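You operate a simulated robot arm through the tools that you are given. There is no shell and no other tool. Be economical: measure what you need, move in short steps, check, and stop when the job is done.

You are at the controls of a simulated robot arm. One attempt, no reset.

Task
Take the pink dish and leave it on the pink tray. Then put the white box on top of the orange spool. Then open the case lid. Keep to this order. Set down upright: white box.

Only the result counts: the job must be done as asked and must still hold three seconds after the hand-in. Knocking over, shifting, dropping, spilling or breaking anything else fails it. A push-on lid holds only when it is set on centred and level and pressed home; a screw cap is set on level and turned clockwise until tight.

Robot
A 7-joint arm with a two-finger parallel gripper on a trunk, on a base that drives. Base frame: it is fixed to the floor where the robot stands at the start and does not move with it; the origin is under the middle of the robot, x ahead of it, y to its left, z up; the surface under the hand at the start is at about z = 0.9. Readings come in m, rad, newtons and seconds.
Its first joint turns from -2.897 to 2.897 rad. Places, roughly: case lid [-2.7, 0.5, 0.9]; orange spool [1.25, -4, 1]; pink tray (17x12x4 cm) [0.8, 0.6, 0.9]; white box [1.25, -3.75, 1]. Payload 3.43 kg.
The tool frame sits at the grasp point between the pads (the TCP): z along the fingers, y along the line on which they close. The tips reach 0.03 m beyond it. The gripper opens to 0.094 m. The fingers are 0.028 m wide and 0.01 m thick; the gripper's body (0.05 by 0.096 m) begins 0.055 m behind the TCP.
Orientation is that of the tool frame in the base frame, as a unit quaternion [w, x, y, z]. With the fingers straight down and closing along the base's y, the tool's x points along the base's -x, its y along +y and its z along -z.

Tools
- The arm moves only by the tool drive_tool. Its argument "commands" is text: rows parted by semicolons, each of 7 numbers parted by spaces: the shift along the tool's x, y, z in m, then the turn, a rotation vector about the tool's x, y, z in rad, then the closure, from 0 (fully open) to 1 (shut). In form: x y z wx wy wz jaw; .... A call has 1 to 12 rows; each row is the pose to reach, as a shift and turn from the pose commanded when the call began, along the tool's axes at that moment. A row lasts 0.2 s, in which the tool goes at most 0.05 m and 0.15 rad; a call with a longer step from one row to the next is refused whole, and so is a gripper value outside its range. Where a pose cannot be reached the arm comes as near as it can. A force on the tool above 40 N (or 10 N above the force at the start of the call, whichever is more), or a blocked arm, ends the call early, and 0.2 s more pass. The fingers move at their own pace (about 0.045 m/s each) and stop on an object; they squeeze with about 35 N. The grip force told is the motor's: it shows also when the fingers shut on nothing. Time passes only in rows, and 0.2 s behind the last, so rows that repeat a pose let the fingers close. The reply holds the time, the measured pose of the TCP, the force on the tool along the base axes, the opening and the grip force, in the units named above and with some noise, with the torque about the TCP (base axes, N m) and any sound that the robot's microphone picked up.
- Cameras (640 x 400 px; columns grow to the right, rows downward): "scene" is now at [0.0319, 0.2419, 1.3956]; the picture's right is [0.06, -1.00, 0.00], its down [-0.48, -0.03, -0.88] and it looks along [0.87, 0.05, -0.48] (base axes); focal length 251 px, centre (320, 200). "wrist" rides on the gripper at [0.076, 0.014, -0.102] in the tool frame; the picture's right is [-0.18, 0.98, 0.00], its down [-0.75, -0.14, -0.64] and it looks along [-0.63, -0.12, 0.77] (tool axes); focal length 243 px, centre (320, 200). There is no depth. A picture from a camera that has moved, and an enlarged one, comes with that camera's place and axes in the base frame and with its lens.
- snapshot(camera): a new picture of that camera. No time passes.
- steer(legs): drives the robot by 1 to 6 legs, each [ahead, turn to the left] in m and rad, along the robot's own axes; the way and the turn of a leg run together, so that a leg with both is an arc; at most 1.5 m and 3.142 rad a leg. The arm and the cameras ride along, it lands a little off, and it stops where it bumps. It gives what a move gives.
- head_to(pan, tilt): turns the head with the scene camera to pan (to the left, within 2.094 rad either way) and tilt (down, from -0.506 to 1.204), counted from straight ahead of the robot. It gives what a move gives.
- close_up(camera, box): a new picture of the part [left, top, right, bottom] of that camera's present view, enlarged. No time passes.
- close_job(): hands the job in; it is judged then, once.

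Work in short steps. Places have to be worked out from the pictures, the camera data and where the tool is seen: move nearer, look again, correct. Check each grasp and each placing, and mend what went wrong. You have 165 turns and 108 pictures in all, those below and enlarged ones among them. Open the gripper and draw the arm clear of the work before you hand the job in, unless the task says otherwise; then end with one line.

The tools are called after "Request:" as name(argument=value, ...) on one line, values as JSON. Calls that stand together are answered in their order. drive_tool: Moves the arm, as the interface text tells. Its arguments: {"type":"object","properties":{"commands":{"type":"string"}},"required":["commands"]} The other tools are called the same way: steer (legs) drives the base; head_to (pan, tilt) turns the head that bears the scene camera; snapshot (camera) takes a picture; close_up (camera, box) takes an enlarged picture of a part of a camera's view; close_job () hands the job in.

At the start:

```text
time: 0.0
position: [0.4584, 0.3505, 1.2046]
tcp_rot: [0.0, -0.001, 1.0, 0.0]
force: [0.1, -0.1, -0.1]
wrist_torque: [-0.02, 0.0, 0.01]
gripper_width: 0.0941
grasp_force: 0.0
robot x, y, heading: [-0.0003, -0.0032, 0.001]
head pan, tilt: [0.059, 0.503]
```

scene: 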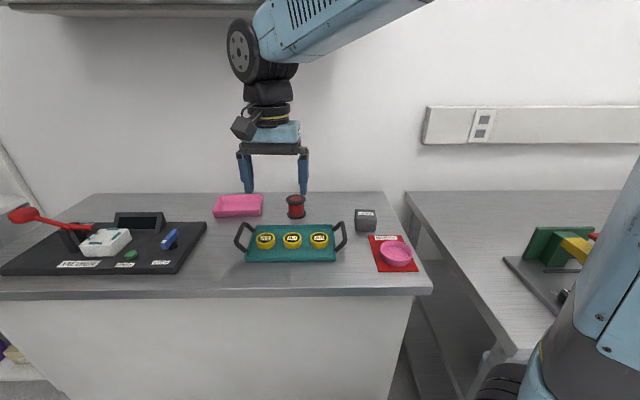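
wrist: 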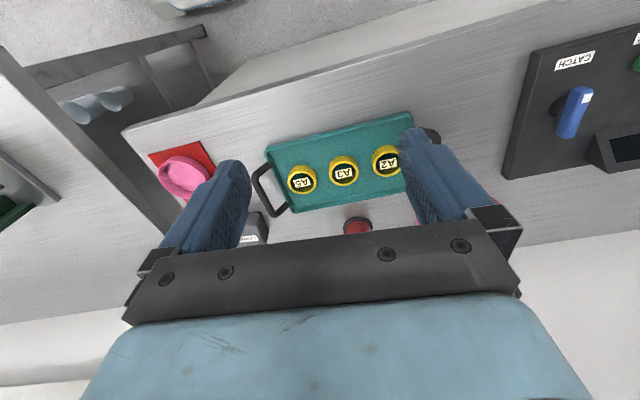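

The dish looks to be near (0.59, 0.06) and the tray near (0.83, 0.60). I'll take a closer look at both.

Request:
close_up(camera="scene", box=[340, 200, 440, 280])

Request:
close_up(camera="scene", box=[190, 170, 310, 240])

```text
5.00 times, centred on (390, 240) of scene
camera zoom: at [0.0319, 0.2419, 1.3956], right [0.06, -1.0, 0.0], down [-0.48, -0.03, -0.88], along [0.87, 0.05, -0.48], focal length 1253 px, centre (-30, 0)
```

zoom: 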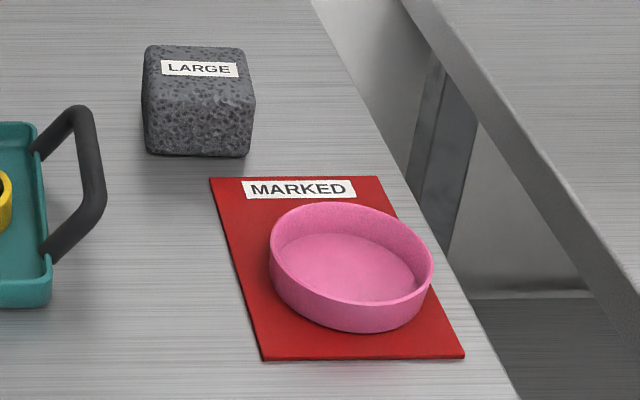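

```text
5.33 times, centred on (250, 205) of scene
camera zoom: at [0.0319, 0.2419, 1.3956], right [0.06, -1.0, 0.0], down [-0.48, -0.03, -0.88], along [0.87, 0.05, -0.48], focal length 1337 px, centre (693, 173)
```

zoom: 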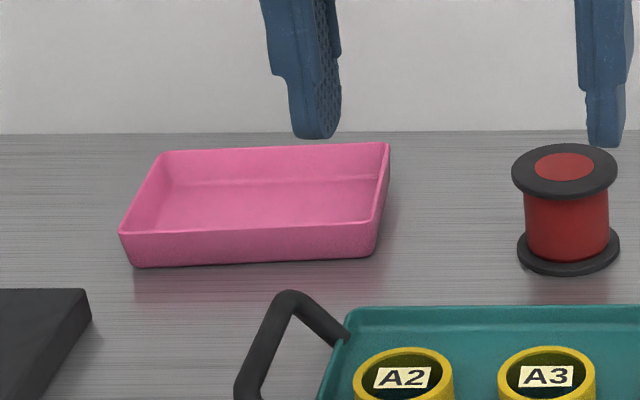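

The dish is an open bowl about 9 cm across, so I'll grip its +y wall. I'll move above that wall and look with the wrist camera.

Request:
drive_tool(commands="-0.02 -0.036 0.018 0 0 0 0; -0.04 -0.072 0.036 0 0 0 0; -0.06 -0.107 0.055 0 0 0 0; -0.08 -0.143 0.074 0 0 0 0; -0.1 -0.18 0.092 0 0 0 0; -0.12 -0.215 0.11 0 0 0 0; -0.14 -0.25 0.13 0 0 0 0; -0.14 -0.25 0.13 0 0 0 0")

Request:
snapshot(camera="wrist")

Request:
snapshot(camera="scene")

```text
time: 1.8
position: [0.5986, 0.0999, 1.0735]
tcp_rot: [0.0, 0.001, 1.0, 0.0]
force: [-1.2, -0.7, 0.5]
wrist_torque: [-0.01, 0.0, -0.03]
gripper_width: 0.0944
grasp_force: 0.2
robot x, y, heading: [-0.003, 0.0, -0.003]
head pan, tilt: [0.059, 0.503]
```

```text
103 pictures are left
camera wrist: at [0.523, 0.1136, 1.176], right [0.18, 0.98, 0.0], down [0.75, -0.14, 0.64], along [0.63, -0.12, -0.77], focal length 243 px, centre (320, 200)
```

wrist: 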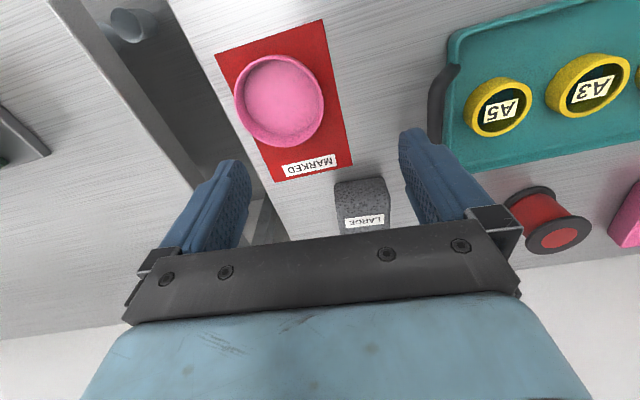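

```text
102 pictures are left
camera scene: at [0.032, 0.2419, 1.3955], right [0.06, -1.0, 0.0], down [-0.48, -0.03, -0.88], along [0.87, 0.05, -0.48], focal length 251 px, centre (320, 200)
```

scene: 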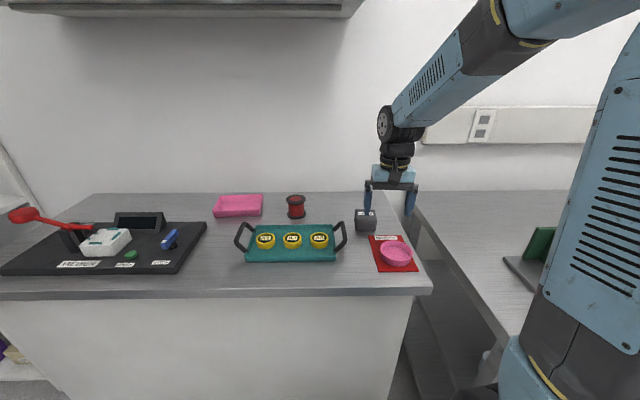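

Both views put the dish centre at about (0.595, 0.057) with radius 0.0455, so the +y wall is at y≈0.102. I'll partly close the jaws and descend over it.

Request:
drive_tool(commands="0.004 0.002 0.03 0 0 0 0.3; 0.004 0.002 0.06 0 0 0 0.4; 0.004 0.002 0.09 0 0 0 0.4; 0.004 0.002 0.1 0 0 0 0.4; 0.004 0.002 0.11 0 0 0 0.4; 0.004 0.002 0.118 0 0 0 0.4; 0.004 0.002 0.118 0 0 0 0.4")

Request:
snapshot(camera="wrist")

Request:
close_up(camera="scene", box=[340, 200, 440, 280])

```text
time: 3.4
position: [0.5948, 0.1035, 0.9571]
tcp_rot: [-0.002, -0.001, 1.0, 0.0]
force: [0.0, 0.0, -0.2]
wrist_torque: [0.01, -0.01, 0.02]
gripper_width: 0.0566
grasp_force: 0.1
robot x, y, heading: [0.001, 0.0014, -0.001]
head pan, tilt: [0.059, 0.503]
```

```text
101 pictures are left
camera wrist: at [0.5177, 0.1165, 1.0585], right [0.18, 0.98, 0.0], down [0.75, -0.14, 0.64], along [0.63, -0.12, -0.77], focal length 243 px, centre (320, 200)
```

wrist: 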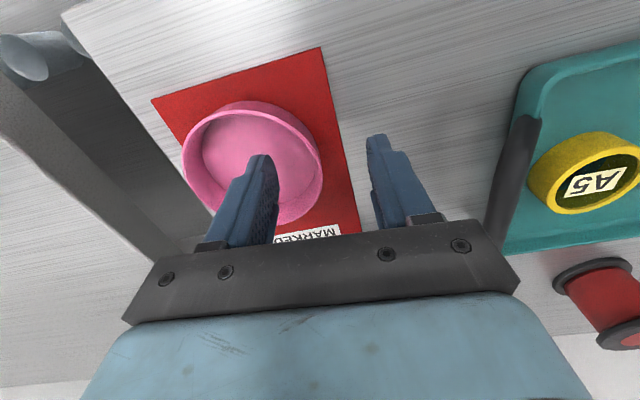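

```text
5.00 times, centred on (390, 240) of scene
camera zoom: at [0.0321, 0.2419, 1.3956], right [0.06, -1.0, 0.0], down [-0.48, -0.03, -0.88], along [0.87, 0.05, -0.48], focal length 1253 px, centre (-30, 0)
```

zoom: 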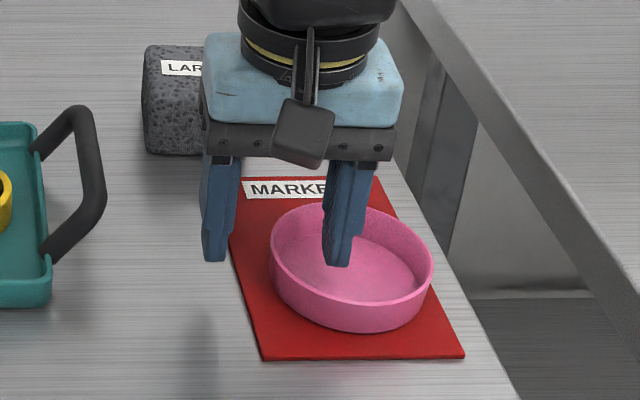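

The fingers straddle the wall. I'll go down about 16 mm more.

Request:
drive_tool(commands="0.002 0 0.005 0 0 0 0.4; 0.002 0 0.010 0 0 0 0.4; 0.002 0 0.014 0 0 0 0.4; 0.002 0 0.017 0 0 0 0.4")

Request:
close_up(camera="scene", box=[340, 200, 440, 280])

```text
time: 4.4
position: [0.5916, 0.1028, 0.939]
tcp_rot: [0.0, 0.0, 1.0, 0.0]
force: [-1.2, -0.6, 0.3]
wrist_torque: [-0.02, -0.03, 0.02]
gripper_width: 0.0565
grasp_force: 0.0
robot x, y, heading: [-0.0007, -0.0012, 0.002]
head pan, tilt: [0.059, 0.503]
```

```text
5.00 times, centred on (390, 240) of scene
camera zoom: at [0.032, 0.2419, 1.3956], right [0.06, -1.0, 0.0], down [-0.48, -0.03, -0.88], along [0.87, 0.05, -0.48], focal length 1253 px, centre (-30, 0)
```

zoom: 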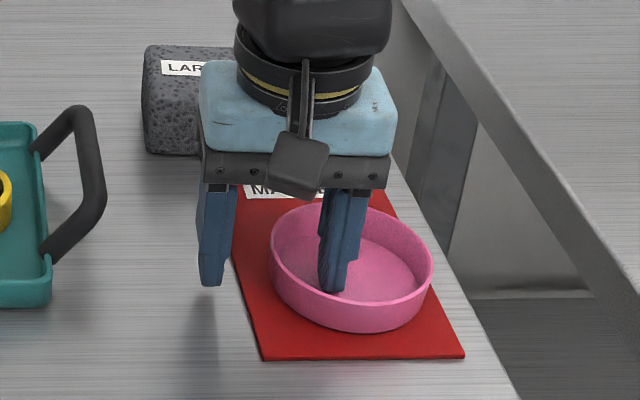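

The tip is just above the dish floor. I'll close on the wall.

Request:
drive_tool(commands="0 0 0 0 0 0 0.6; 0 0 0 0 0 0 0.8; 0 0 0 0 0 0 1; 0 0 0 0 0 0 1; 0 0 0 0 0 0 1; 0 0 0 0 0 0 1")

Request:
close_up(camera="scene", box=[340, 200, 440, 280])

```text
time: 5.8
position: [0.5923, 0.1028, 0.9389]
tcp_rot: [0.0, 0.0, 1.0, 0.0]
force: [1.1, -1.2, 9.5]
wrist_torque: [-0.73, 0.03, 0.14]
gripper_width: 0.006
grasp_force: 34.9
robot x, y, heading: [0.0036, -0.0002, -0.001]
head pan, tilt: [0.059, 0.503]
```

```text
5.00 times, centred on (390, 240) of scene
camera zoom: at [0.0318, 0.2419, 1.3956], right [0.06, -1.0, 0.0], down [-0.48, -0.03, -0.88], along [0.87, 0.05, -0.48], focal length 1253 px, centre (-30, 0)
```

zoom: 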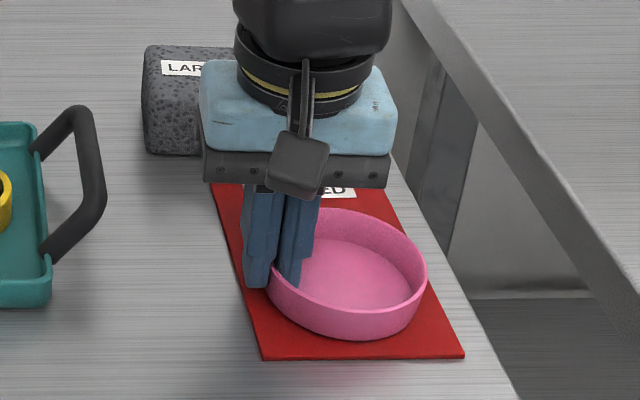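

It's gripped with a 6 mm opening. Now I'll lift.

Request:
drive_tool(commands="0 0 -0.01 0 0 0 1; 0 0 -0.03 0 0 0 1; 0 0 -0.06 0 0 0 1; 0 0 -0.09 0 0 0 1; 0 0 -0.13 0 0 0 1; 0 0 -0.16 0 0 0 1; 0 0 -0.16 0 0 0 1")

Request:
snapshot(camera="scene")

Request:
snapshot(camera="wrist")

```text
time: 7.4
position: [0.5928, 0.103, 1.0995]
tcp_rot: [-0.001, -0.001, 1.0, 0.001]
force: [0.1, 0.2, -0.8]
wrist_torque: [0.0, 0.01, -0.01]
gripper_width: 0.0048
grasp_force: 34.9
robot x, y, heading: [-0.0019, 0.001, -0.0]
head pan, tilt: [0.059, 0.503]
```

```text
97 pictures are left
camera scene: at [0.032, 0.2419, 1.3956], right [0.06, -1.0, 0.0], down [-0.48, -0.03, -0.88], along [0.87, 0.05, -0.48], focal length 251 px, centre (320, 200)
```

scene: 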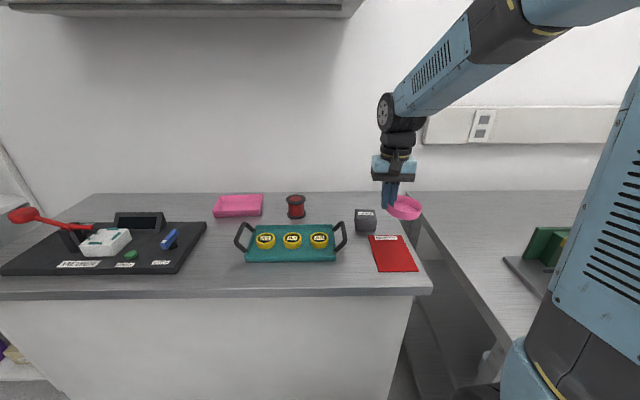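

```text
96 pictures are left
camera wrist: at [0.517, 0.1168, 1.2013], right [0.18, 0.98, 0.0], down [0.75, -0.14, 0.64], along [0.63, -0.12, -0.77], focal length 243 px, centre (320, 200)
```

wrist: 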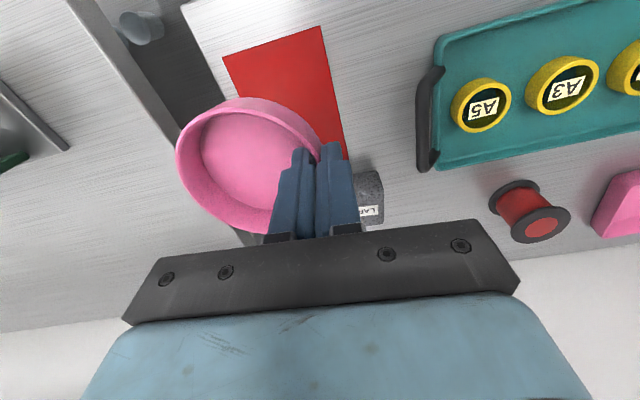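

The dish is held. The tray centre is about (0.822, 0.588) with yaw ≈ +0.16 rad, slightly beyond reach, so I'll check how much room the base has to move forward.

Request:
head_to(pan=0.1, tilt=1.2)

Request:
snapshot(camera="scene")

```text
time: 8.5
position: [0.5945, 0.1024, 1.0988]
tcp_rot: [0.001, 0.0, 1.0, 0.0]
force: [0.6, -0.3, 0.8]
wrist_torque: [-0.02, -0.02, 0.04]
gripper_width: 0.0047
grasp_force: 34.9
robot x, y, heading: [-0.0007, 0.005, -0.001]
head pan, tilt: [0.099, 1.201]
```

```text
95 pictures are left
camera scene: at [-0.0031, 0.242, 1.3423], right [0.1, -1.0, 0.0], down [-0.93, -0.09, -0.36], along [0.36, 0.04, -0.93], focal length 251 px, centre (320, 200)
```

scene: 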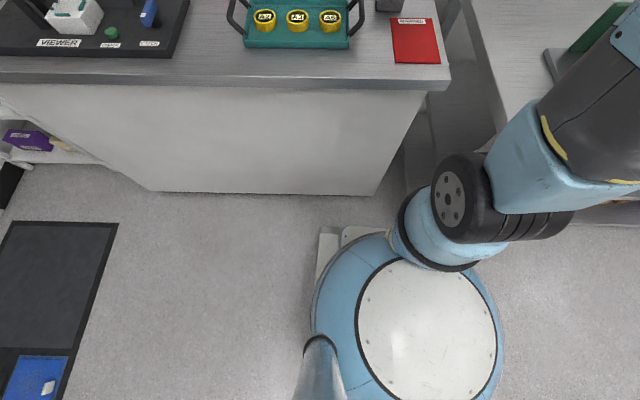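

There's room ahead: the base front is around x≈0.34 and the desk panel at ≈0.57. I'll drive 0.12 forward.

Request:
steer(legs=[[0.12, 0]])

Request:
head_to(pan=0.4, tilt=0.6)

Request:
snapshot(camera="scene")

```text
time: 9.8
position: [0.6475, 0.0951, 1.1001]
tcp_rot: [0.0, 0.012, 1.0, 0.0]
force: [-0.7, 0.3, -0.3]
wrist_torque: [0.04, -0.02, -0.03]
gripper_width: 0.0045
grasp_force: 35.6
robot x, y, heading: [0.0502, 0.0163, -0.085]
head pan, tilt: [0.099, 1.201]
stopped in leg 1: the robot was blocked; the commanded pose is now the measured one
```

```text
time: 10.8
position: [0.6461, 0.0949, 1.0986]
tcp_rot: [-0.001, 0.011, 1.0, 0.0]
force: [0.0, -0.3, -1.0]
wrist_torque: [0.01, 0.01, 0.01]
gripper_width: 0.0046
grasp_force: 35.3
robot x, y, heading: [0.0515, 0.0146, -0.085]
head pan, tilt: [0.4, 0.6]
```

```text
94 pictures are left
camera scene: at [0.0968, 0.284, 1.3867], right [0.31, -0.95, 0.0], down [-0.54, -0.18, -0.82], along [0.78, 0.26, -0.57], focal length 251 px, centre (320, 200)
```

scene: 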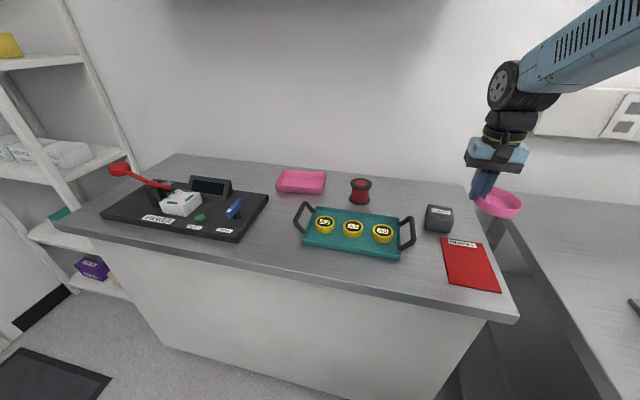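

The base was blocked after 0.05 m and nothing on the desk moved. The target is still at the reach limit, so I'll back off, shift left about 0.35 m, and come in again.

Request:
steer(legs=[[-0.22, 0], [0, 1.65], [0.36, 0], [0, -1.57]])

Request:
head_to(pan=0.1, tilt=0.7)

Request:
snapshot(camera="scene")

```text
time: 15.6
position: [-0.0013, 0.6142, 1.1015]
tcp_rot: [0.001, -0.543, 0.84, -0.001]
force: [0.3, 0.3, -0.4]
wrist_torque: [0.07, 0.03, 0.01]
gripper_width: 0.0038
grasp_force: 35.5
robot x, y, heading: [-0.0982, -0.0045, 1.122]
head pan, tilt: [0.4, 0.6]
stopped in leg 2: the robot was blocked; the commanded pose is now the measured one
```

```text
time: 16.4
position: [-0.002, 0.6137, 1.0988]
tcp_rot: [0.0, -0.544, 0.839, 0.0]
force: [-0.1, -0.3, -0.2]
wrist_torque: [0.01, 0.01, 0.02]
gripper_width: 0.0042
grasp_force: 35.0
robot x, y, heading: [-0.0956, 0.0009, 1.125]
head pan, tilt: [0.099, 0.7]
```

```text
93 pictures are left
camera scene: at [-0.3068, 0.1279, 1.3782], right [0.94, -0.34, 0.0], down [-0.22, -0.61, -0.76], along [0.26, 0.72, -0.64], focal length 251 px, centre (320, 200)
```

scene: 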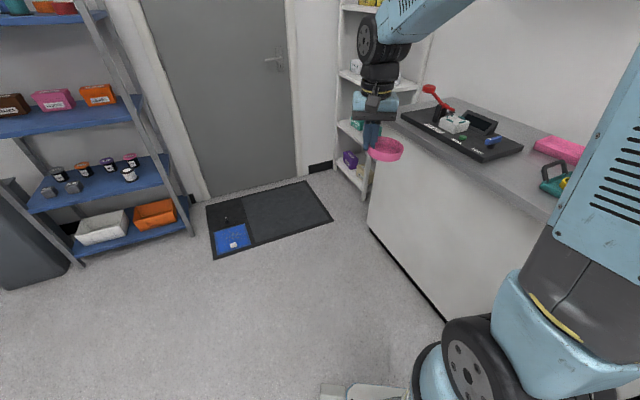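

The turn was blocked partway. I'll look down and to the right to see what the base is touching.

Request:
head_to(pan=-0.9, tilt=1.0)

Request:
snapshot(camera="scene")

Request:
head_to(pan=2.0, tilt=0.8)

Request:
snapshot(camera="scene")

```text
time: 17.7
position: [-0.002, 0.6138, 1.1007]
tcp_rot: [0.0, -0.544, 0.839, 0.0]
force: [0.6, 0.5, 0.4]
wrist_torque: [-0.03, 0.06, 0.0]
gripper_width: 0.0039
grasp_force: 35.1
robot x, y, heading: [-0.0992, -0.0043, 1.117]
head pan, tilt: [-0.901, 1.0]
```

```text
92 pictures are left
camera scene: at [-0.2679, 0.0634, 1.3548], right [0.22, -0.98, 0.0], down [-0.82, -0.19, -0.54], along [0.53, 0.12, -0.84], focal length 251 px, centre (320, 200)
```

scene: 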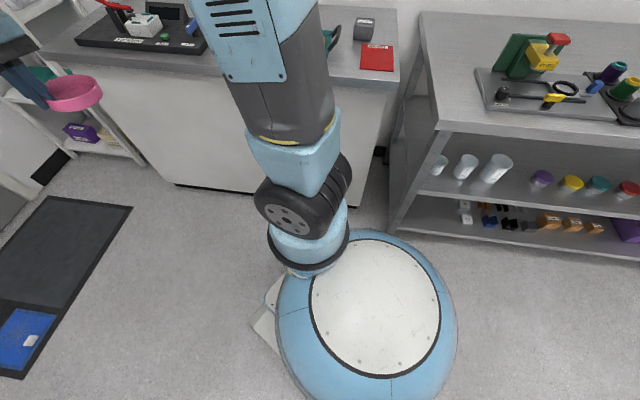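

```text
time: 20.2
position: [-0.003, 0.6137, 1.1004]
tcp_rot: [0.0, -0.544, 0.839, 0.0]
force: [-0.1, 0.4, 0.4]
wrist_torque: [-0.02, 0.01, 0.04]
gripper_width: 0.004
grasp_force: 35.2
robot x, y, heading: [-0.1001, -0.0013, 1.125]
head pan, tilt: [2.0, 0.799]
```

```text
91 pictures are left
camera scene: at [-0.4165, 0.0496, 1.37], right [0.02, 1.0, 0.0], down [0.72, -0.01, -0.7], along [-0.7, 0.01, -0.72], focal length 251 px, centre (320, 200)
```

scene: 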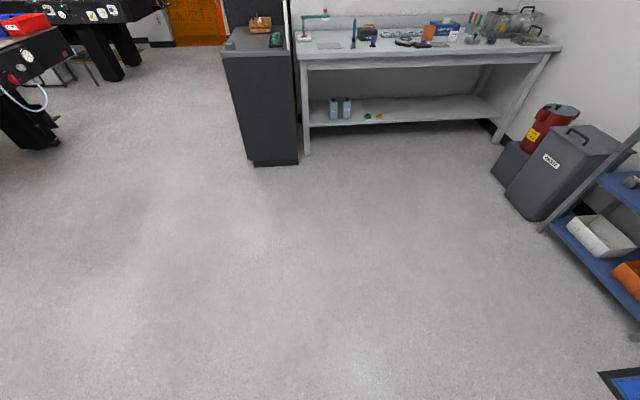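

I see nothing in contact with the base now. I'll finish the manoeuvre in small steps, starting with the turn.

Request:
steer(legs=[[0, 0.4]])

```text
time: 21.9
position: [-0.2461, 0.6068, 1.1001]
tcp_rot: [0.0, -0.699, 0.715, 0.0]
force: [0.1, 0.2, 0.1]
wrist_torque: [-0.02, 0.01, -0.01]
gripper_width: 0.0037
grasp_force: 34.7
robot x, y, heading: [-0.0777, 0.0007, 1.515]
head pan, tilt: [2.0, 0.799]
```

That worked. I'll continue forward along y.

Request:
steer(legs=[[0.38, 0]])

Request:
snapshot(camera="wrist")

```text
time: 24.4
position: [-0.2198, 0.9836, 1.1012]
tcp_rot: [0.001, -0.695, 0.719, 0.0]
force: [0.1, -0.8, 0.2]
wrist_torque: [0.0, 0.0, 0.0]
gripper_width: 0.0036
grasp_force: 35.1
robot x, y, heading: [-0.0493, 0.3782, 1.503]
head pan, tilt: [2.0, 0.799]
```

```text
90 pictures are left
camera wrist: at [-0.2362, 0.9071, 1.2031], right [-0.98, 0.22, 0.0], down [0.17, 0.75, 0.64], along [0.14, 0.63, -0.77], focal length 243 px, centre (320, 200)
```

wrist: 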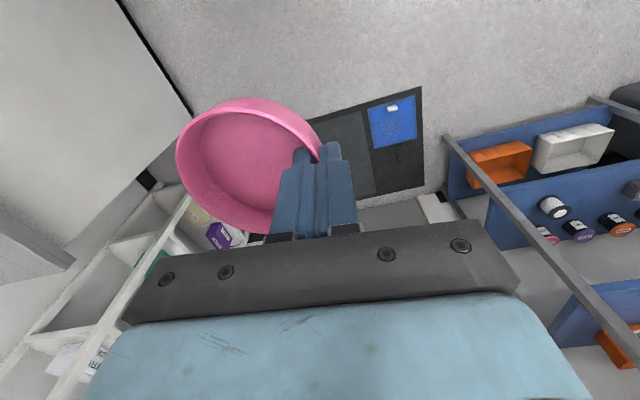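

The dish is steady in the grip. I'll turn right to face the desk.

Request:
steer(legs=[[0, -1.35]])

Request:
head_to(pan=0.0, tilt=0.6)

Request:
snapshot(camera="scene")

```text
time: 27.7
position: [0.4314, 0.7916, 1.1017]
tcp_rot: [0.0, -0.203, 0.979, -0.001]
force: [-0.4, -0.2, -0.9]
wrist_torque: [0.03, -0.03, 0.0]
gripper_width: 0.0029
grasp_force: 34.7
robot x, y, heading: [-0.0712, 0.4412, 0.337]
head pan, tilt: [2.0, 0.799]
stopped in leg 1: the robot was blocked; the commanded pose is now the measured one
```

```text
time: 29.6
position: [0.4313, 0.7912, 1.1012]
tcp_rot: [0.0, -0.203, 0.979, -0.001]
force: [0.0, 0.0, -0.5]
wrist_torque: [0.02, 0.0, 0.0]
gripper_width: 0.0026
grasp_force: 34.9
robot x, y, heading: [-0.0741, 0.4448, 0.342]
head pan, tilt: [0.0, 0.6]
```

```text
89 pictures are left
camera scene: at [-0.1254, 0.6756, 1.3868], right [0.33, -0.94, 0.0], down [-0.53, -0.19, -0.82], along [0.78, 0.28, -0.57], focal length 251 px, centre (320, 200)
```

scene: 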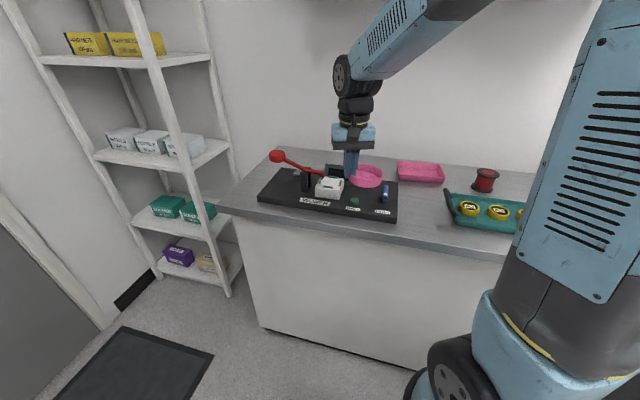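

The robot is now at (-0.07, 0.44), so the tray is within reach. I'll re-measure the tray from here and check the dish.

Request:
close_up(camera="scene", box=[340, 130, 460, 205])

Request:
snapshot(camera="wrist")

```text
5.33 times, centred on (400, 168) of scene
camera zoom: at [-0.1254, 0.6756, 1.3868], right [0.33, -0.94, 0.0], down [-0.53, -0.19, -0.82], along [0.78, 0.28, -0.57], focal length 1337 px, centre (-107, 373)
```

zoom: 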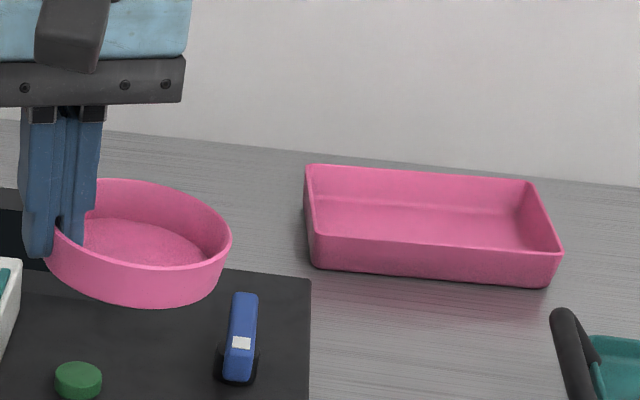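

```text
87 pictures are left
camera wrist: at [0.3562, 0.7739, 1.2041], right [-0.22, 0.98, 0.0], down [0.75, 0.17, 0.64], along [0.63, 0.14, -0.77], focal length 243 px, centre (320, 200)
```

wrist: 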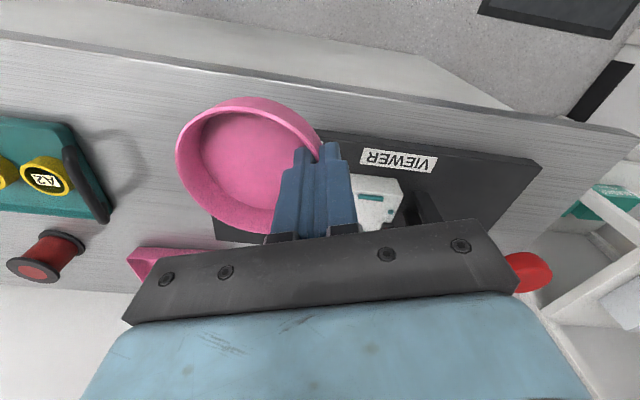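

The dish is fine. Tray centre averages ≈(0.814, 0.598) with yaw ≈ 0.17. I'll move above it at z 1.1 and align the yaw.

Request:
drive_tool(commands="-0.0283 -0.0295 0 0 0 0.024 1; -0.0566 -0.059 0 0 0 0.048 1; -0.0849 -0.0885 0 0 0 0.072 1; -0.1132 -0.118 0 0 0 0.096 1; -0.1415 -0.1475 0 0 0 0.12 1; -0.1698 -0.177 0 0 0 0.144 1; -0.1981 -0.2065 0 0 0 0.168 1; -0.2264 -0.236 0 0 0 0.192 1; -0.2547 -0.2655 0 0 0 0.216 1; -0.283 -0.295 0 0 0 0.24 1; -0.283 -0.295 0 0 0 0.24 1")

Request:
close_up(camera="scene", box=[360, 90, 520, 190])

Request:
snapshot(camera="wrist")

```text
time: 32.0
position: [0.8093, 0.6342, 1.1037]
tcp_rot: [0.0, -0.083, 0.997, 0.0]
force: [-0.9, 0.2, -0.1]
wrist_torque: [0.05, -0.03, 0.0]
gripper_width: 0.0023
grasp_force: 35.0
robot x, y, heading: [-0.0769, 0.4427, 0.34]
head pan, tilt: [0.0, 0.6]
```

```text
4.00 times, centred on (440, 140) of scene
camera zoom: at [-0.1249, 0.6757, 1.3868], right [0.33, -0.94, 0.0], down [-0.53, -0.19, -0.82], along [0.78, 0.28, -0.57], focal length 1002 px, centre (-160, 440)
```

zoom: 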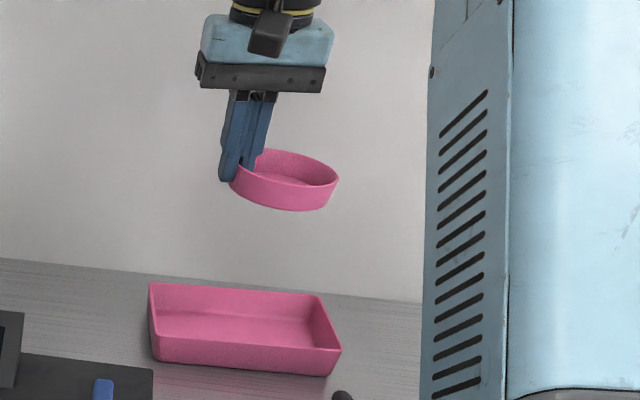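

```text
85 pictures are left
camera wrist: at [0.733, 0.6346, 1.2048], right [0.02, 1.0, 0.0], down [0.77, -0.01, 0.64], along [0.64, -0.01, -0.77], focal length 243 px, centre (320, 200)
```

wrist: 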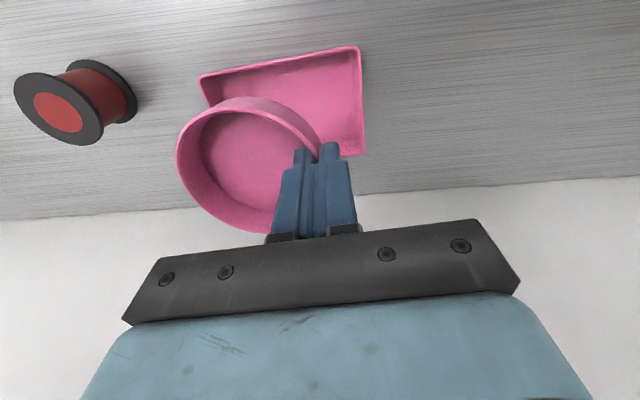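

From the wrist view the tray centre is nearer (0.836, 0.599). I'll shift +x by 0.019, descend to z≈1.0, and recheck.

Request:
drive_tool(commands="-0.01 -0.001 0.025 0 0 -0.01 1; -0.019 -0.003 0.05 0 0 -0.01 1; -0.019 -0.003 0.075 0 0 -0.01 1; -0.019 -0.003 0.103 0 0 -0.01 1; -0.019 -0.003 0.103 0 0 -0.01 1")

Request:
close_up(camera="scene", box=[360, 110, 480, 185])

Request:
snapshot(camera="wrist")

```text
time: 33.2
position: [0.8306, 0.6341, 0.9999]
tcp_rot: [0.0, -0.089, 0.996, 0.0]
force: [0.1, 0.6, -0.9]
wrist_torque: [0.0, 0.0, 0.03]
gripper_width: 0.0024
grasp_force: 35.1
robot x, y, heading: [-0.0742, 0.4429, 0.338]
head pan, tilt: [0.0, 0.6]
```

```text
5.33 times, centred on (420, 148) of scene
camera zoom: at [-0.1249, 0.6757, 1.3868], right [0.33, -0.94, 0.0], down [-0.53, -0.19, -0.82], along [0.78, 0.28, -0.57], focal length 1337 px, centre (-213, 480)
```

zoom: 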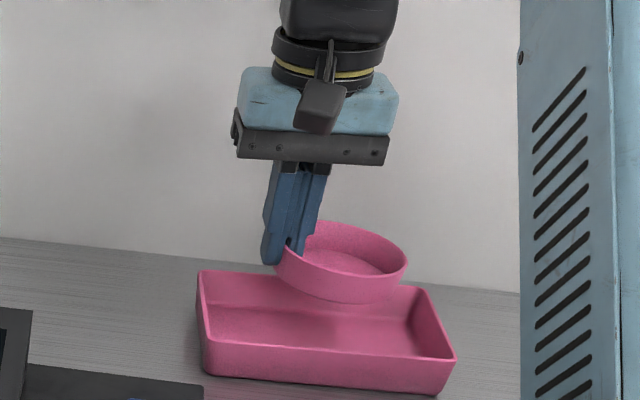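

```text
83 pictures are left
camera wrist: at [0.7525, 0.6345, 1.1021], right [0.01, 1.0, 0.0], down [0.77, -0.01, 0.64], along [0.64, 0.0, -0.77], focal length 243 px, centre (320, 200)
```

wrist: 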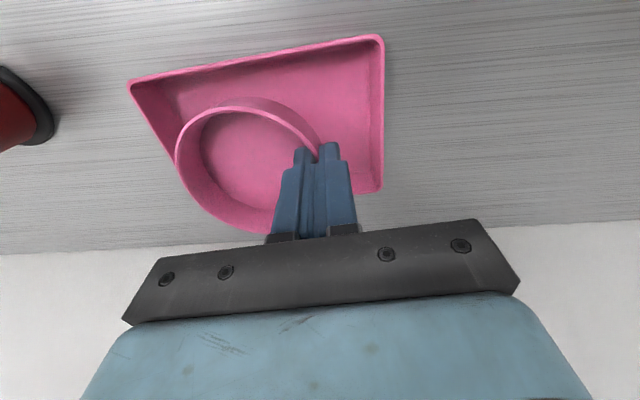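

I want to see the dish's tilt in the grip more closely before lowering.

Request:
close_up(camera="scene", box=[395, 138, 451, 173])

Request:
close_up(camera="wrist", box=[160, 80, 360, 250])

```text
11.43 times, centred on (423, 156) of scene
camera zoom: at [-0.1249, 0.6757, 1.3868], right [0.33, -0.94, 0.0], down [-0.53, -0.19, -0.82], along [0.78, 0.28, -0.57], focal length 2864 px, centre (-857, 709)
```

zoom: 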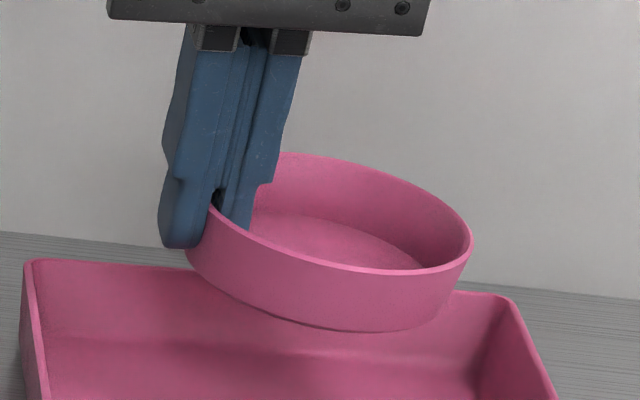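

```text
2.35 times, centred on (260, 165) of wrist
camera zoom: at [0.7525, 0.6345, 1.1021], right [0.01, 1.0, 0.0], down [0.77, -0.01, 0.64], along [0.64, 0.0, -0.77], focal length 571 px, centre (461, 282)
```

zoom: 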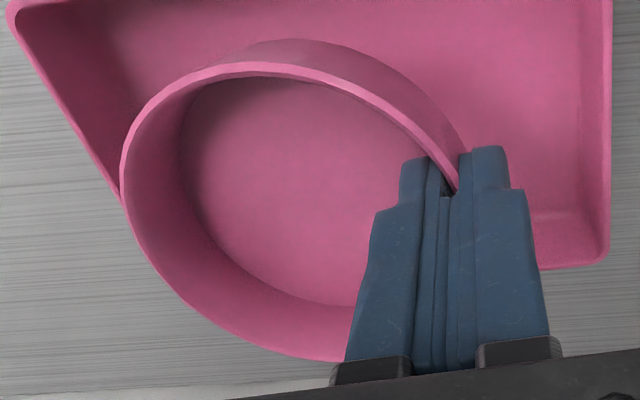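

The dish sags by about 0.15–0.2 rad at its far side. I'll tilt the tool to level it, nudge +x, and look again.

Request:
drive_tool(commands="-0.003 0 0.01 0.08 0 0 1; -0.006 -0.001 0.02 0.16 0 0.01 1; -0.006 -0.001 0.02 0.16 0 0.01 1")

Request:
close_up(camera="scene", box=[385, 130, 457, 175])

Request:
snapshot(camera="wrist")

```text
time: 34.0
position: [0.8351, 0.6328, 0.9811]
tcp_rot: [0.006, -0.084, 0.993, -0.079]
force: [0.1, -0.3, -0.6]
wrist_torque: [-0.01, 0.03, 0.02]
gripper_width: 0.0024
grasp_force: 35.2
robot x, y, heading: [-0.0782, 0.4409, 0.34]
head pan, tilt: [0.0, 0.6]
```

```text
8.89 times, centred on (421, 152) of scene
camera zoom: at [-0.1249, 0.6757, 1.3868], right [0.33, -0.94, 0.0], down [-0.53, -0.19, -0.82], along [0.78, 0.28, -0.57], focal length 2228 px, centre (-578, 622)
```

zoom: 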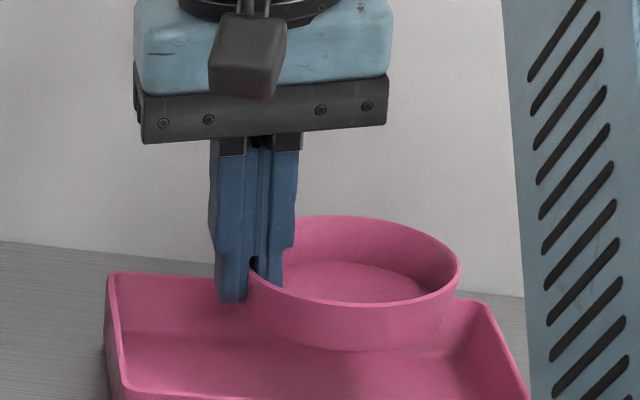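

```text
79 pictures are left
camera wrist: at [0.7551, 0.6502, 1.0786], right [0.02, 0.99, -0.16], down [0.75, 0.09, 0.66], along [0.66, -0.13, -0.74], focal length 243 px, centre (320, 200)
```

wrist: 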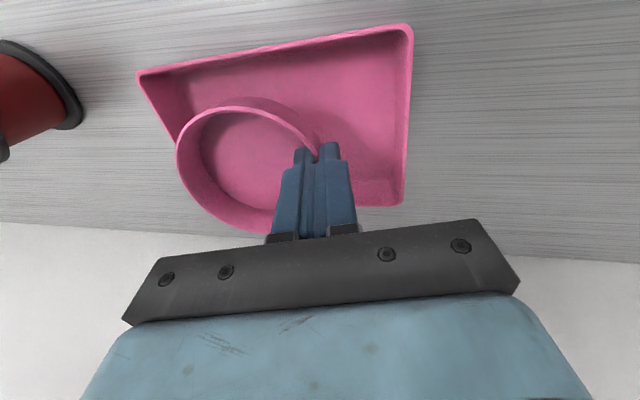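

The dish is level now. I'll lower it straight into the tray.

Request:
drive_tool(commands="0 0.0016 0.01 0 0 0 1; 0 0.0032 0.02 0 0 0 1; 0 0.0045 0.028 0 0 0 1; 0 0.0045 0.028 0 0 0 1")

Request:
close_up(camera="scene", box=[385, 130, 457, 175])

Request:
snapshot(camera="wrist")

```text
time: 35.0
position: [0.8333, 0.6328, 0.9506]
tcp_rot: [0.007, -0.083, 0.993, -0.081]
force: [0.6, -0.3, -0.9]
wrist_torque: [0.04, 0.01, -0.03]
gripper_width: 0.0025
grasp_force: 35.3
robot x, y, heading: [-0.0742, 0.4436, 0.338]
head pan, tilt: [0.0, 0.6]
```

```text
8.89 times, centred on (421, 152) of scene
camera zoom: at [-0.1249, 0.6757, 1.3868], right [0.33, -0.94, 0.0], down [-0.53, -0.19, -0.82], along [0.78, 0.28, -0.57], focal length 2228 px, centre (-578, 622)
```

zoom: 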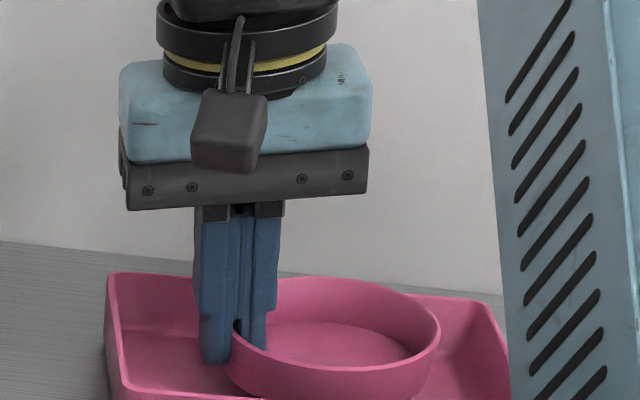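

```text
77 pictures are left
camera wrist: at [0.7533, 0.6511, 1.0493], right [0.02, 0.99, -0.16], down [0.75, 0.09, 0.66], along [0.66, -0.13, -0.74], focal length 243 px, centre (320, 200)
```

wrist: 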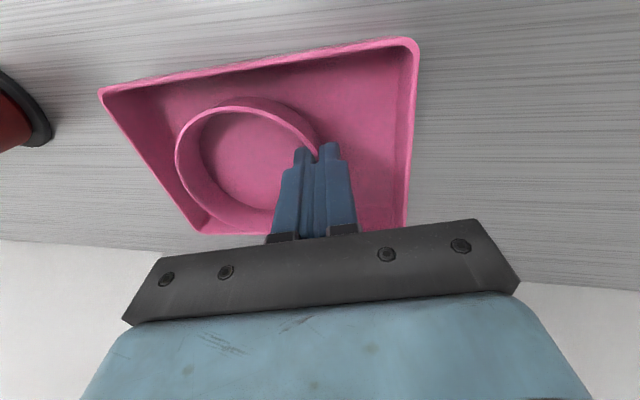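

The dish is centred within the tray. I'll lower the last bit slowly until contact.

Request:
drive_tool(commands="-0.002 0.0015 0.004 0 0 0 1; -0.002 0.002 0.007 0 0 0 1; -0.002 0.0025 0.010 0 0 0 1; -0.002 0.003 0.013 0 0 0 1; -0.002 0.003 0.013 0 0 0 1")

Request:
close_up(camera="scene", box=[385, 140, 457, 185])

```text
time: 36.2
position: [0.8368, 0.6351, 0.9386]
tcp_rot: [0.009, -0.084, 0.993, -0.079]
force: [-0.4, -0.1, 13.7]
wrist_torque: [-0.1, 0.16, 0.02]
gripper_width: 0.0025
grasp_force: 35.0
robot x, y, heading: [-0.0714, 0.4437, 0.342]
head pan, tilt: [0.0, 0.6]
```

```text
8.89 times, centred on (421, 162) of scene
camera zoom: at [-0.1257, 0.6755, 1.3868], right [0.33, -0.94, 0.0], down [-0.53, -0.19, -0.82], along [0.78, 0.28, -0.57], focal length 2228 px, centre (-578, 533)
```

zoom: 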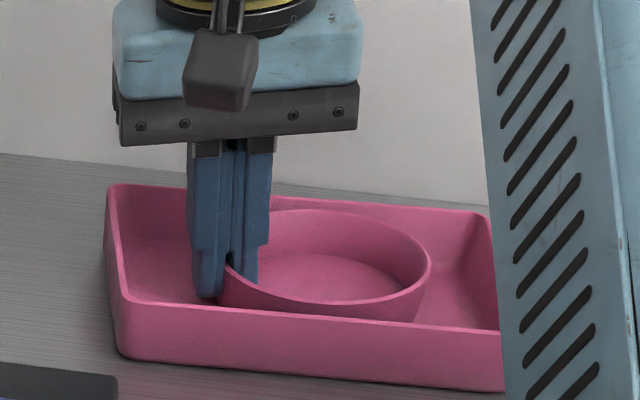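

Contact reads 13.7 N and the dish is in the tray. I'll open partly and then withdraw upward.

Request:
drive_tool(commands="0 0 0 0 0 0 0.8; 0 0 0 0 0 0 0.75; 0 0 0 0 0 0 0.75; 0 0 0 0 0 0 0.75")

Request:
drive_tool(commands="0 -0.0016 -0.01 0 0 0 0.75; 0 -0.0048 -0.03 0 0 0 0.75; 0 -0.0096 -0.06 0 0 0 0.75; 0 -0.0144 -0.09 0 0 0 0.75; 0 -0.021 -0.13 0 0 0 0.75; 0 -0.027 -0.17 0 0 0 0.75; 0 -0.027 -0.17 -0.08 0 0 0.75; 0 -0.027 -0.17 -0.16 0 0 0.75")

Request:
close_up(camera="scene", box=[345, 120, 505, 220])

Request:
snapshot(camera="wrist")

```text
time: 37.2
position: [0.8362, 0.6341, 0.937]
tcp_rot: [0.007, -0.084, 0.993, -0.08]
force: [-1.7, -1.0, 2.7]
wrist_torque: [0.01, 0.01, 0.04]
gripper_width: 0.023
grasp_force: 0.1
robot x, y, heading: [-0.0722, 0.4426, 0.342]
head pan, tilt: [0.0, 0.6]
```

```text
time: 39.0
position: [0.8358, 0.6362, 1.1088]
tcp_rot: [0.0, -0.085, 0.996, 0.001]
force: [1.1, -0.3, 0.4]
wrist_torque: [-0.02, 0.02, 0.02]
gripper_width: 0.0234
grasp_force: 0.0
robot x, y, heading: [-0.0708, 0.4407, 0.343]
head pan, tilt: [0.0, 0.6]
```

```text
4.00 times, centred on (425, 170) of scene
camera zoom: at [-0.125, 0.6758, 1.3868], right [0.33, -0.94, 0.0], down [-0.53, -0.19, -0.82], along [0.78, 0.28, -0.57], focal length 1002 px, centre (-100, 320)
```

zoom: 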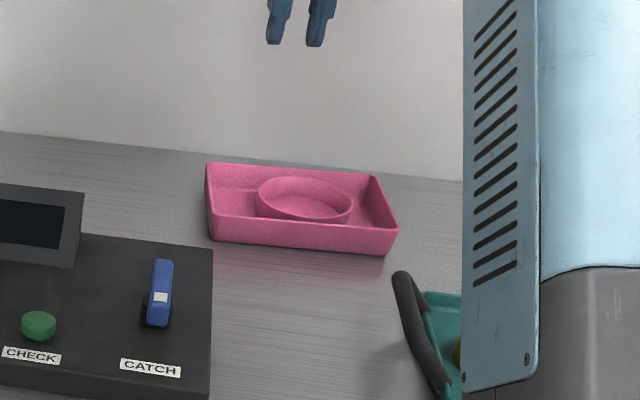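

```text
74 pictures are left
camera wrist: at [0.7589, 0.6371, 1.2111], right [0.02, 1.0, 0.0], down [0.77, -0.01, 0.64], along [0.64, -0.01, -0.77], focal length 243 px, centre (320, 200)
```

wrist: 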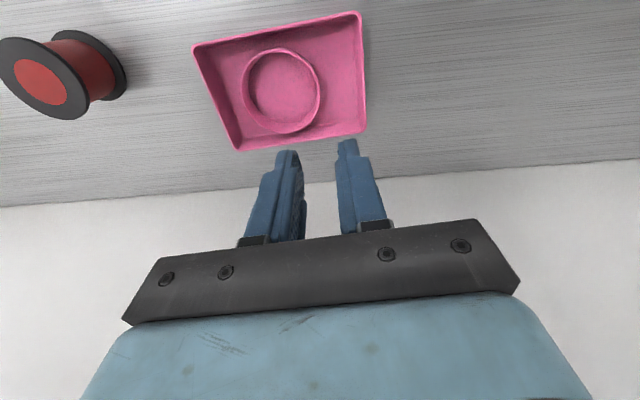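

The dish is resting flat in the tray. Now I'll retract the arm before driving.

Request:
drive_tool(commands="0.042 0.007 -0.02 0 0 0 0.5; 0.084 0.014 -0.04 0 0 0 0.3; 0.126 0.021 -0.06 0 0 0 0; 0.168 0.028 -0.08 0 0 0 0; 0.21 0.035 -0.1 0 0 0 0; 0.252 0.042 -0.1 0 0 0 0; 0.294 0.049 -0.1 0 0 0 0; 0.336 0.056 -0.1 0 0 0 0; 0.378 0.063 -0.1 0 0 0 0; 0.42 0.07 -0.1 0 0 0 0; 0.46 0.078 -0.1 0 0 0 0; 0.46 0.078 -0.1 0 0 0 0")

Request:
head_to(pan=-2.0, tilt=0.4)

Request:
snapshot(camera="scene")

```text
time: 41.6
position: [0.3673, 0.6343, 1.2083]
tcp_rot: [0.0, -0.083, 0.997, 0.0]
force: [0.1, 0.4, 0.4]
wrist_torque: [-0.01, -0.01, 0.02]
gripper_width: 0.0942
grasp_force: 0.1
robot x, y, heading: [-0.079, 0.4402, 0.342]
head pan, tilt: [0.0, 0.6]
```

```text
time: 43.6
position: [0.3666, 0.6345, 1.2072]
tcp_rot: [0.001, -0.083, 0.997, -0.001]
force: [0.0, 0.1, -0.1]
wrist_torque: [0.02, 0.02, 0.02]
gripper_width: 0.094
grasp_force: 0.0
robot x, y, heading: [-0.0779, 0.4429, 0.338]
head pan, tilt: [-2.0, 0.4]
```

```text
73 pictures are left
camera scene: at [-0.2171, 0.5537, 1.4051], right [-1.0, 0.09, 0.0], down [0.03, 0.39, -0.92], along [-0.08, -0.92, -0.39], focal length 251 px, centre (320, 200)
```

scene: 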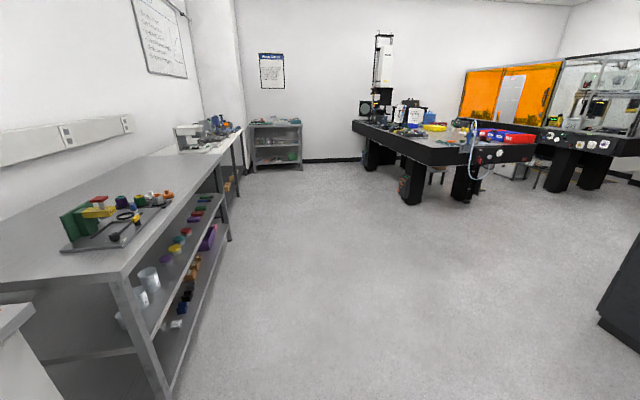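

The way along -y is clear at x≈-0.35. I'll back off from the desk and turn to face -y.

Request:
steer(legs=[[-0.35, 0], [0, -1.91]])

```text
time: 49.3
position: [-0.1095, -0.0576, 1.21]
tcp_rot: [0.0, 0.547, 0.837, 0.001]
force: [1.1, -0.2, 0.1]
wrist_torque: [-0.04, 0.05, 0.01]
gripper_width: 0.0943
grasp_force: 0.0
robot x, y, heading: [-0.3551, 0.3622, -1.013]
head pan, tilt: [-2.0, 0.4]
stopped in leg 2: the robot was blocked; the commanded pose is now the measured one
```

The turn stopped early in open space, as it did before. I'll just continue it.

Request:
steer(legs=[[0, -0.57]])

Request:
head_to(pan=0.0, tilt=0.45)

Request:
snapshot(camera="scene")

```text
time: 51.5
position: [-0.3733, -0.1204, 1.2089]
tcp_rot: [0.0, 0.758, 0.652, 0.0]
force: [0.8, 0.3, 1.2]
wrist_torque: [-0.05, -0.02, -0.01]
gripper_width: 0.0941
grasp_force: 0.1
robot x, y, heading: [-0.3225, 0.368, -1.576]
head pan, tilt: [-2.0, 0.4]
```

```text
time: 53.4
position: [-0.3737, -0.1195, 1.209]
tcp_rot: [0.001, 0.758, 0.652, -0.001]
force: [0.0, 0.1, 1.1]
wrist_torque: [0.01, 0.0, 0.0]
gripper_width: 0.0938
grasp_force: 0.1
robot x, y, heading: [-0.3246, 0.3672, -1.571]
head pan, tilt: [0.0, 0.45]
```

```text
72 pictures are left
camera scene: at [-0.0878, 0.3344, 1.4004], right [-1.0, 0.0, 0.0], down [0.0, 0.44, -0.9], along [0.0, -0.9, -0.44], focal length 251 px, centre (320, 200)
```

scene: 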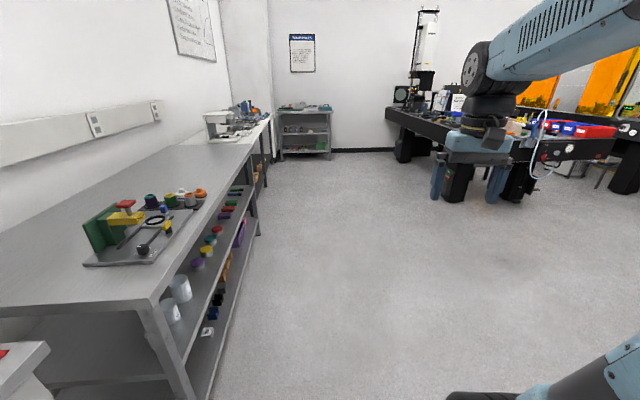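

The lane is clear. I'll drive 3 m along -y and look again.

Request:
steer(legs=[[1.5, 0], [1.4, 0]])

Request:
head_to(pan=0.7, tilt=0.45)

Request:
snapshot(camera="scene")

```text
time: 67.7
position: [-0.3968, -3.0322, 1.2106]
tcp_rot: [0.0, 0.764, 0.645, 0.0]
force: [-0.4, -0.3, -0.4]
wrist_torque: [0.0, 0.0, 0.02]
gripper_width: 0.0942
grasp_force: 0.0
robot x, y, heading: [-0.3406, -2.5462, -1.592]
head pan, tilt: [0.0, 0.45]
```

```text
time: 68.7
position: [-0.3967, -3.0308, 1.2088]
tcp_rot: [0.0, 0.764, 0.645, -0.001]
force: [-0.4, 0.1, 0.3]
wrist_torque: [0.04, 0.0, -0.01]
gripper_width: 0.0939
grasp_force: 0.0
robot x, y, heading: [-0.3382, -2.5482, -1.593]
head pan, tilt: [0.7, 0.45]
```

```text
71 pictures are left
camera scene: at [-0.0438, -2.5626, 1.4004], right [-0.78, -0.63, 0.0], down [-0.27, 0.34, -0.9], along [0.57, -0.7, -0.44], focal length 251 px, centre (320, 200)
```

scene: 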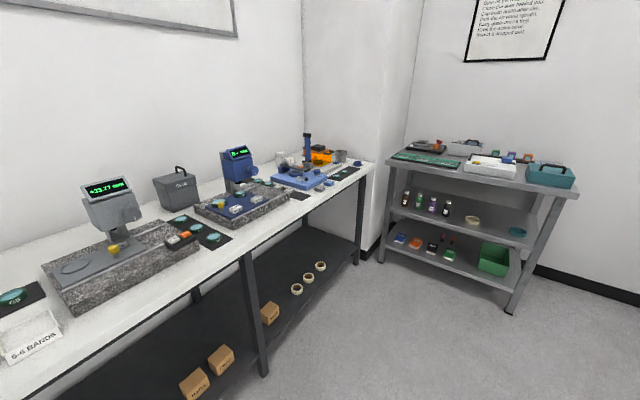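

The bench comes into view. I'll zoom on its far end, where the orange object is.

Request:
close_up(camera="scene", box=[220, 120, 380, 220])

```text
4.00 times, centred on (300, 170) of scene
camera zoom: at [-0.0438, -2.5626, 1.4004], right [-0.78, -0.63, 0.0], down [-0.27, 0.34, -0.9], along [0.57, -0.7, -0.44], focal length 1002 px, centre (400, 320)
```

zoom: 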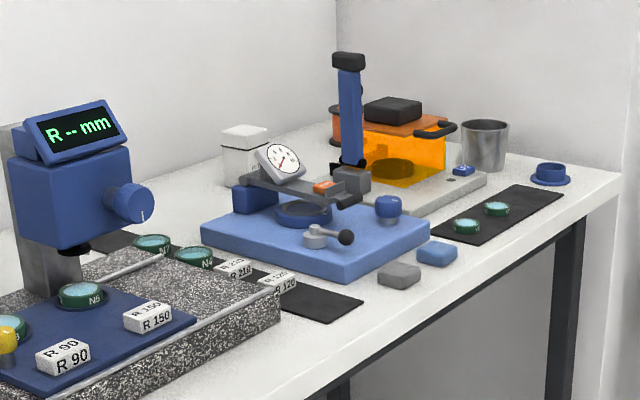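

The white box (about 1.2, -3.7) stands behind the dial gauge. The brown-orange spool is behind the blue column, around (1.25, -4). I'll drive diagonally closer and face the bench.

Request:
steer(legs=[[0, 0.48], [0.95, 0], [0, 1.0]])

Request:
head_to(pan=0.0, tilt=0.5)

Request:
snapshot(camera="scene")

```text
time: 78.1
position: [0.5624, -3.4801, 1.2093]
tcp_rot: [0.001, 0.122, 0.993, 0.0]
force: [0.0, -0.6, 0.3]
wrist_torque: [-0.02, -0.03, 0.01]
gripper_width: 0.094
grasp_force: 0.1
robot x, y, heading: [0.0776, -3.4379, -0.102]
head pan, tilt: [0.7, 0.45]
```

```text
time: 79.2
position: [0.5629, -3.4818, 1.2113]
tcp_rot: [0.001, 0.122, 0.993, 0.0]
force: [0.3, 0.4, -0.5]
wrist_torque: [0.01, 0.0, 0.0]
gripper_width: 0.0939
grasp_force: 0.0
robot x, y, heading: [0.0744, -3.4393, -0.097]
head pan, tilt: [0.0, 0.499]
```

```text
69 pictures are left
camera scene: at [0.1331, -3.2045, 1.3959], right [-0.09, -1.0, 0.0], down [-0.48, 0.05, -0.88], along [0.87, -0.08, -0.48], focal length 251 px, centre (320, 200)
```

scene: 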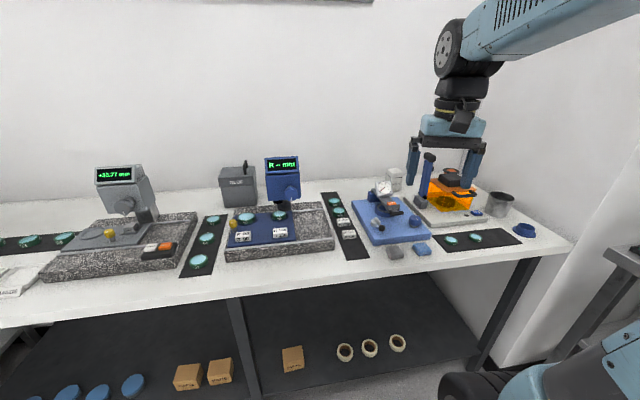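

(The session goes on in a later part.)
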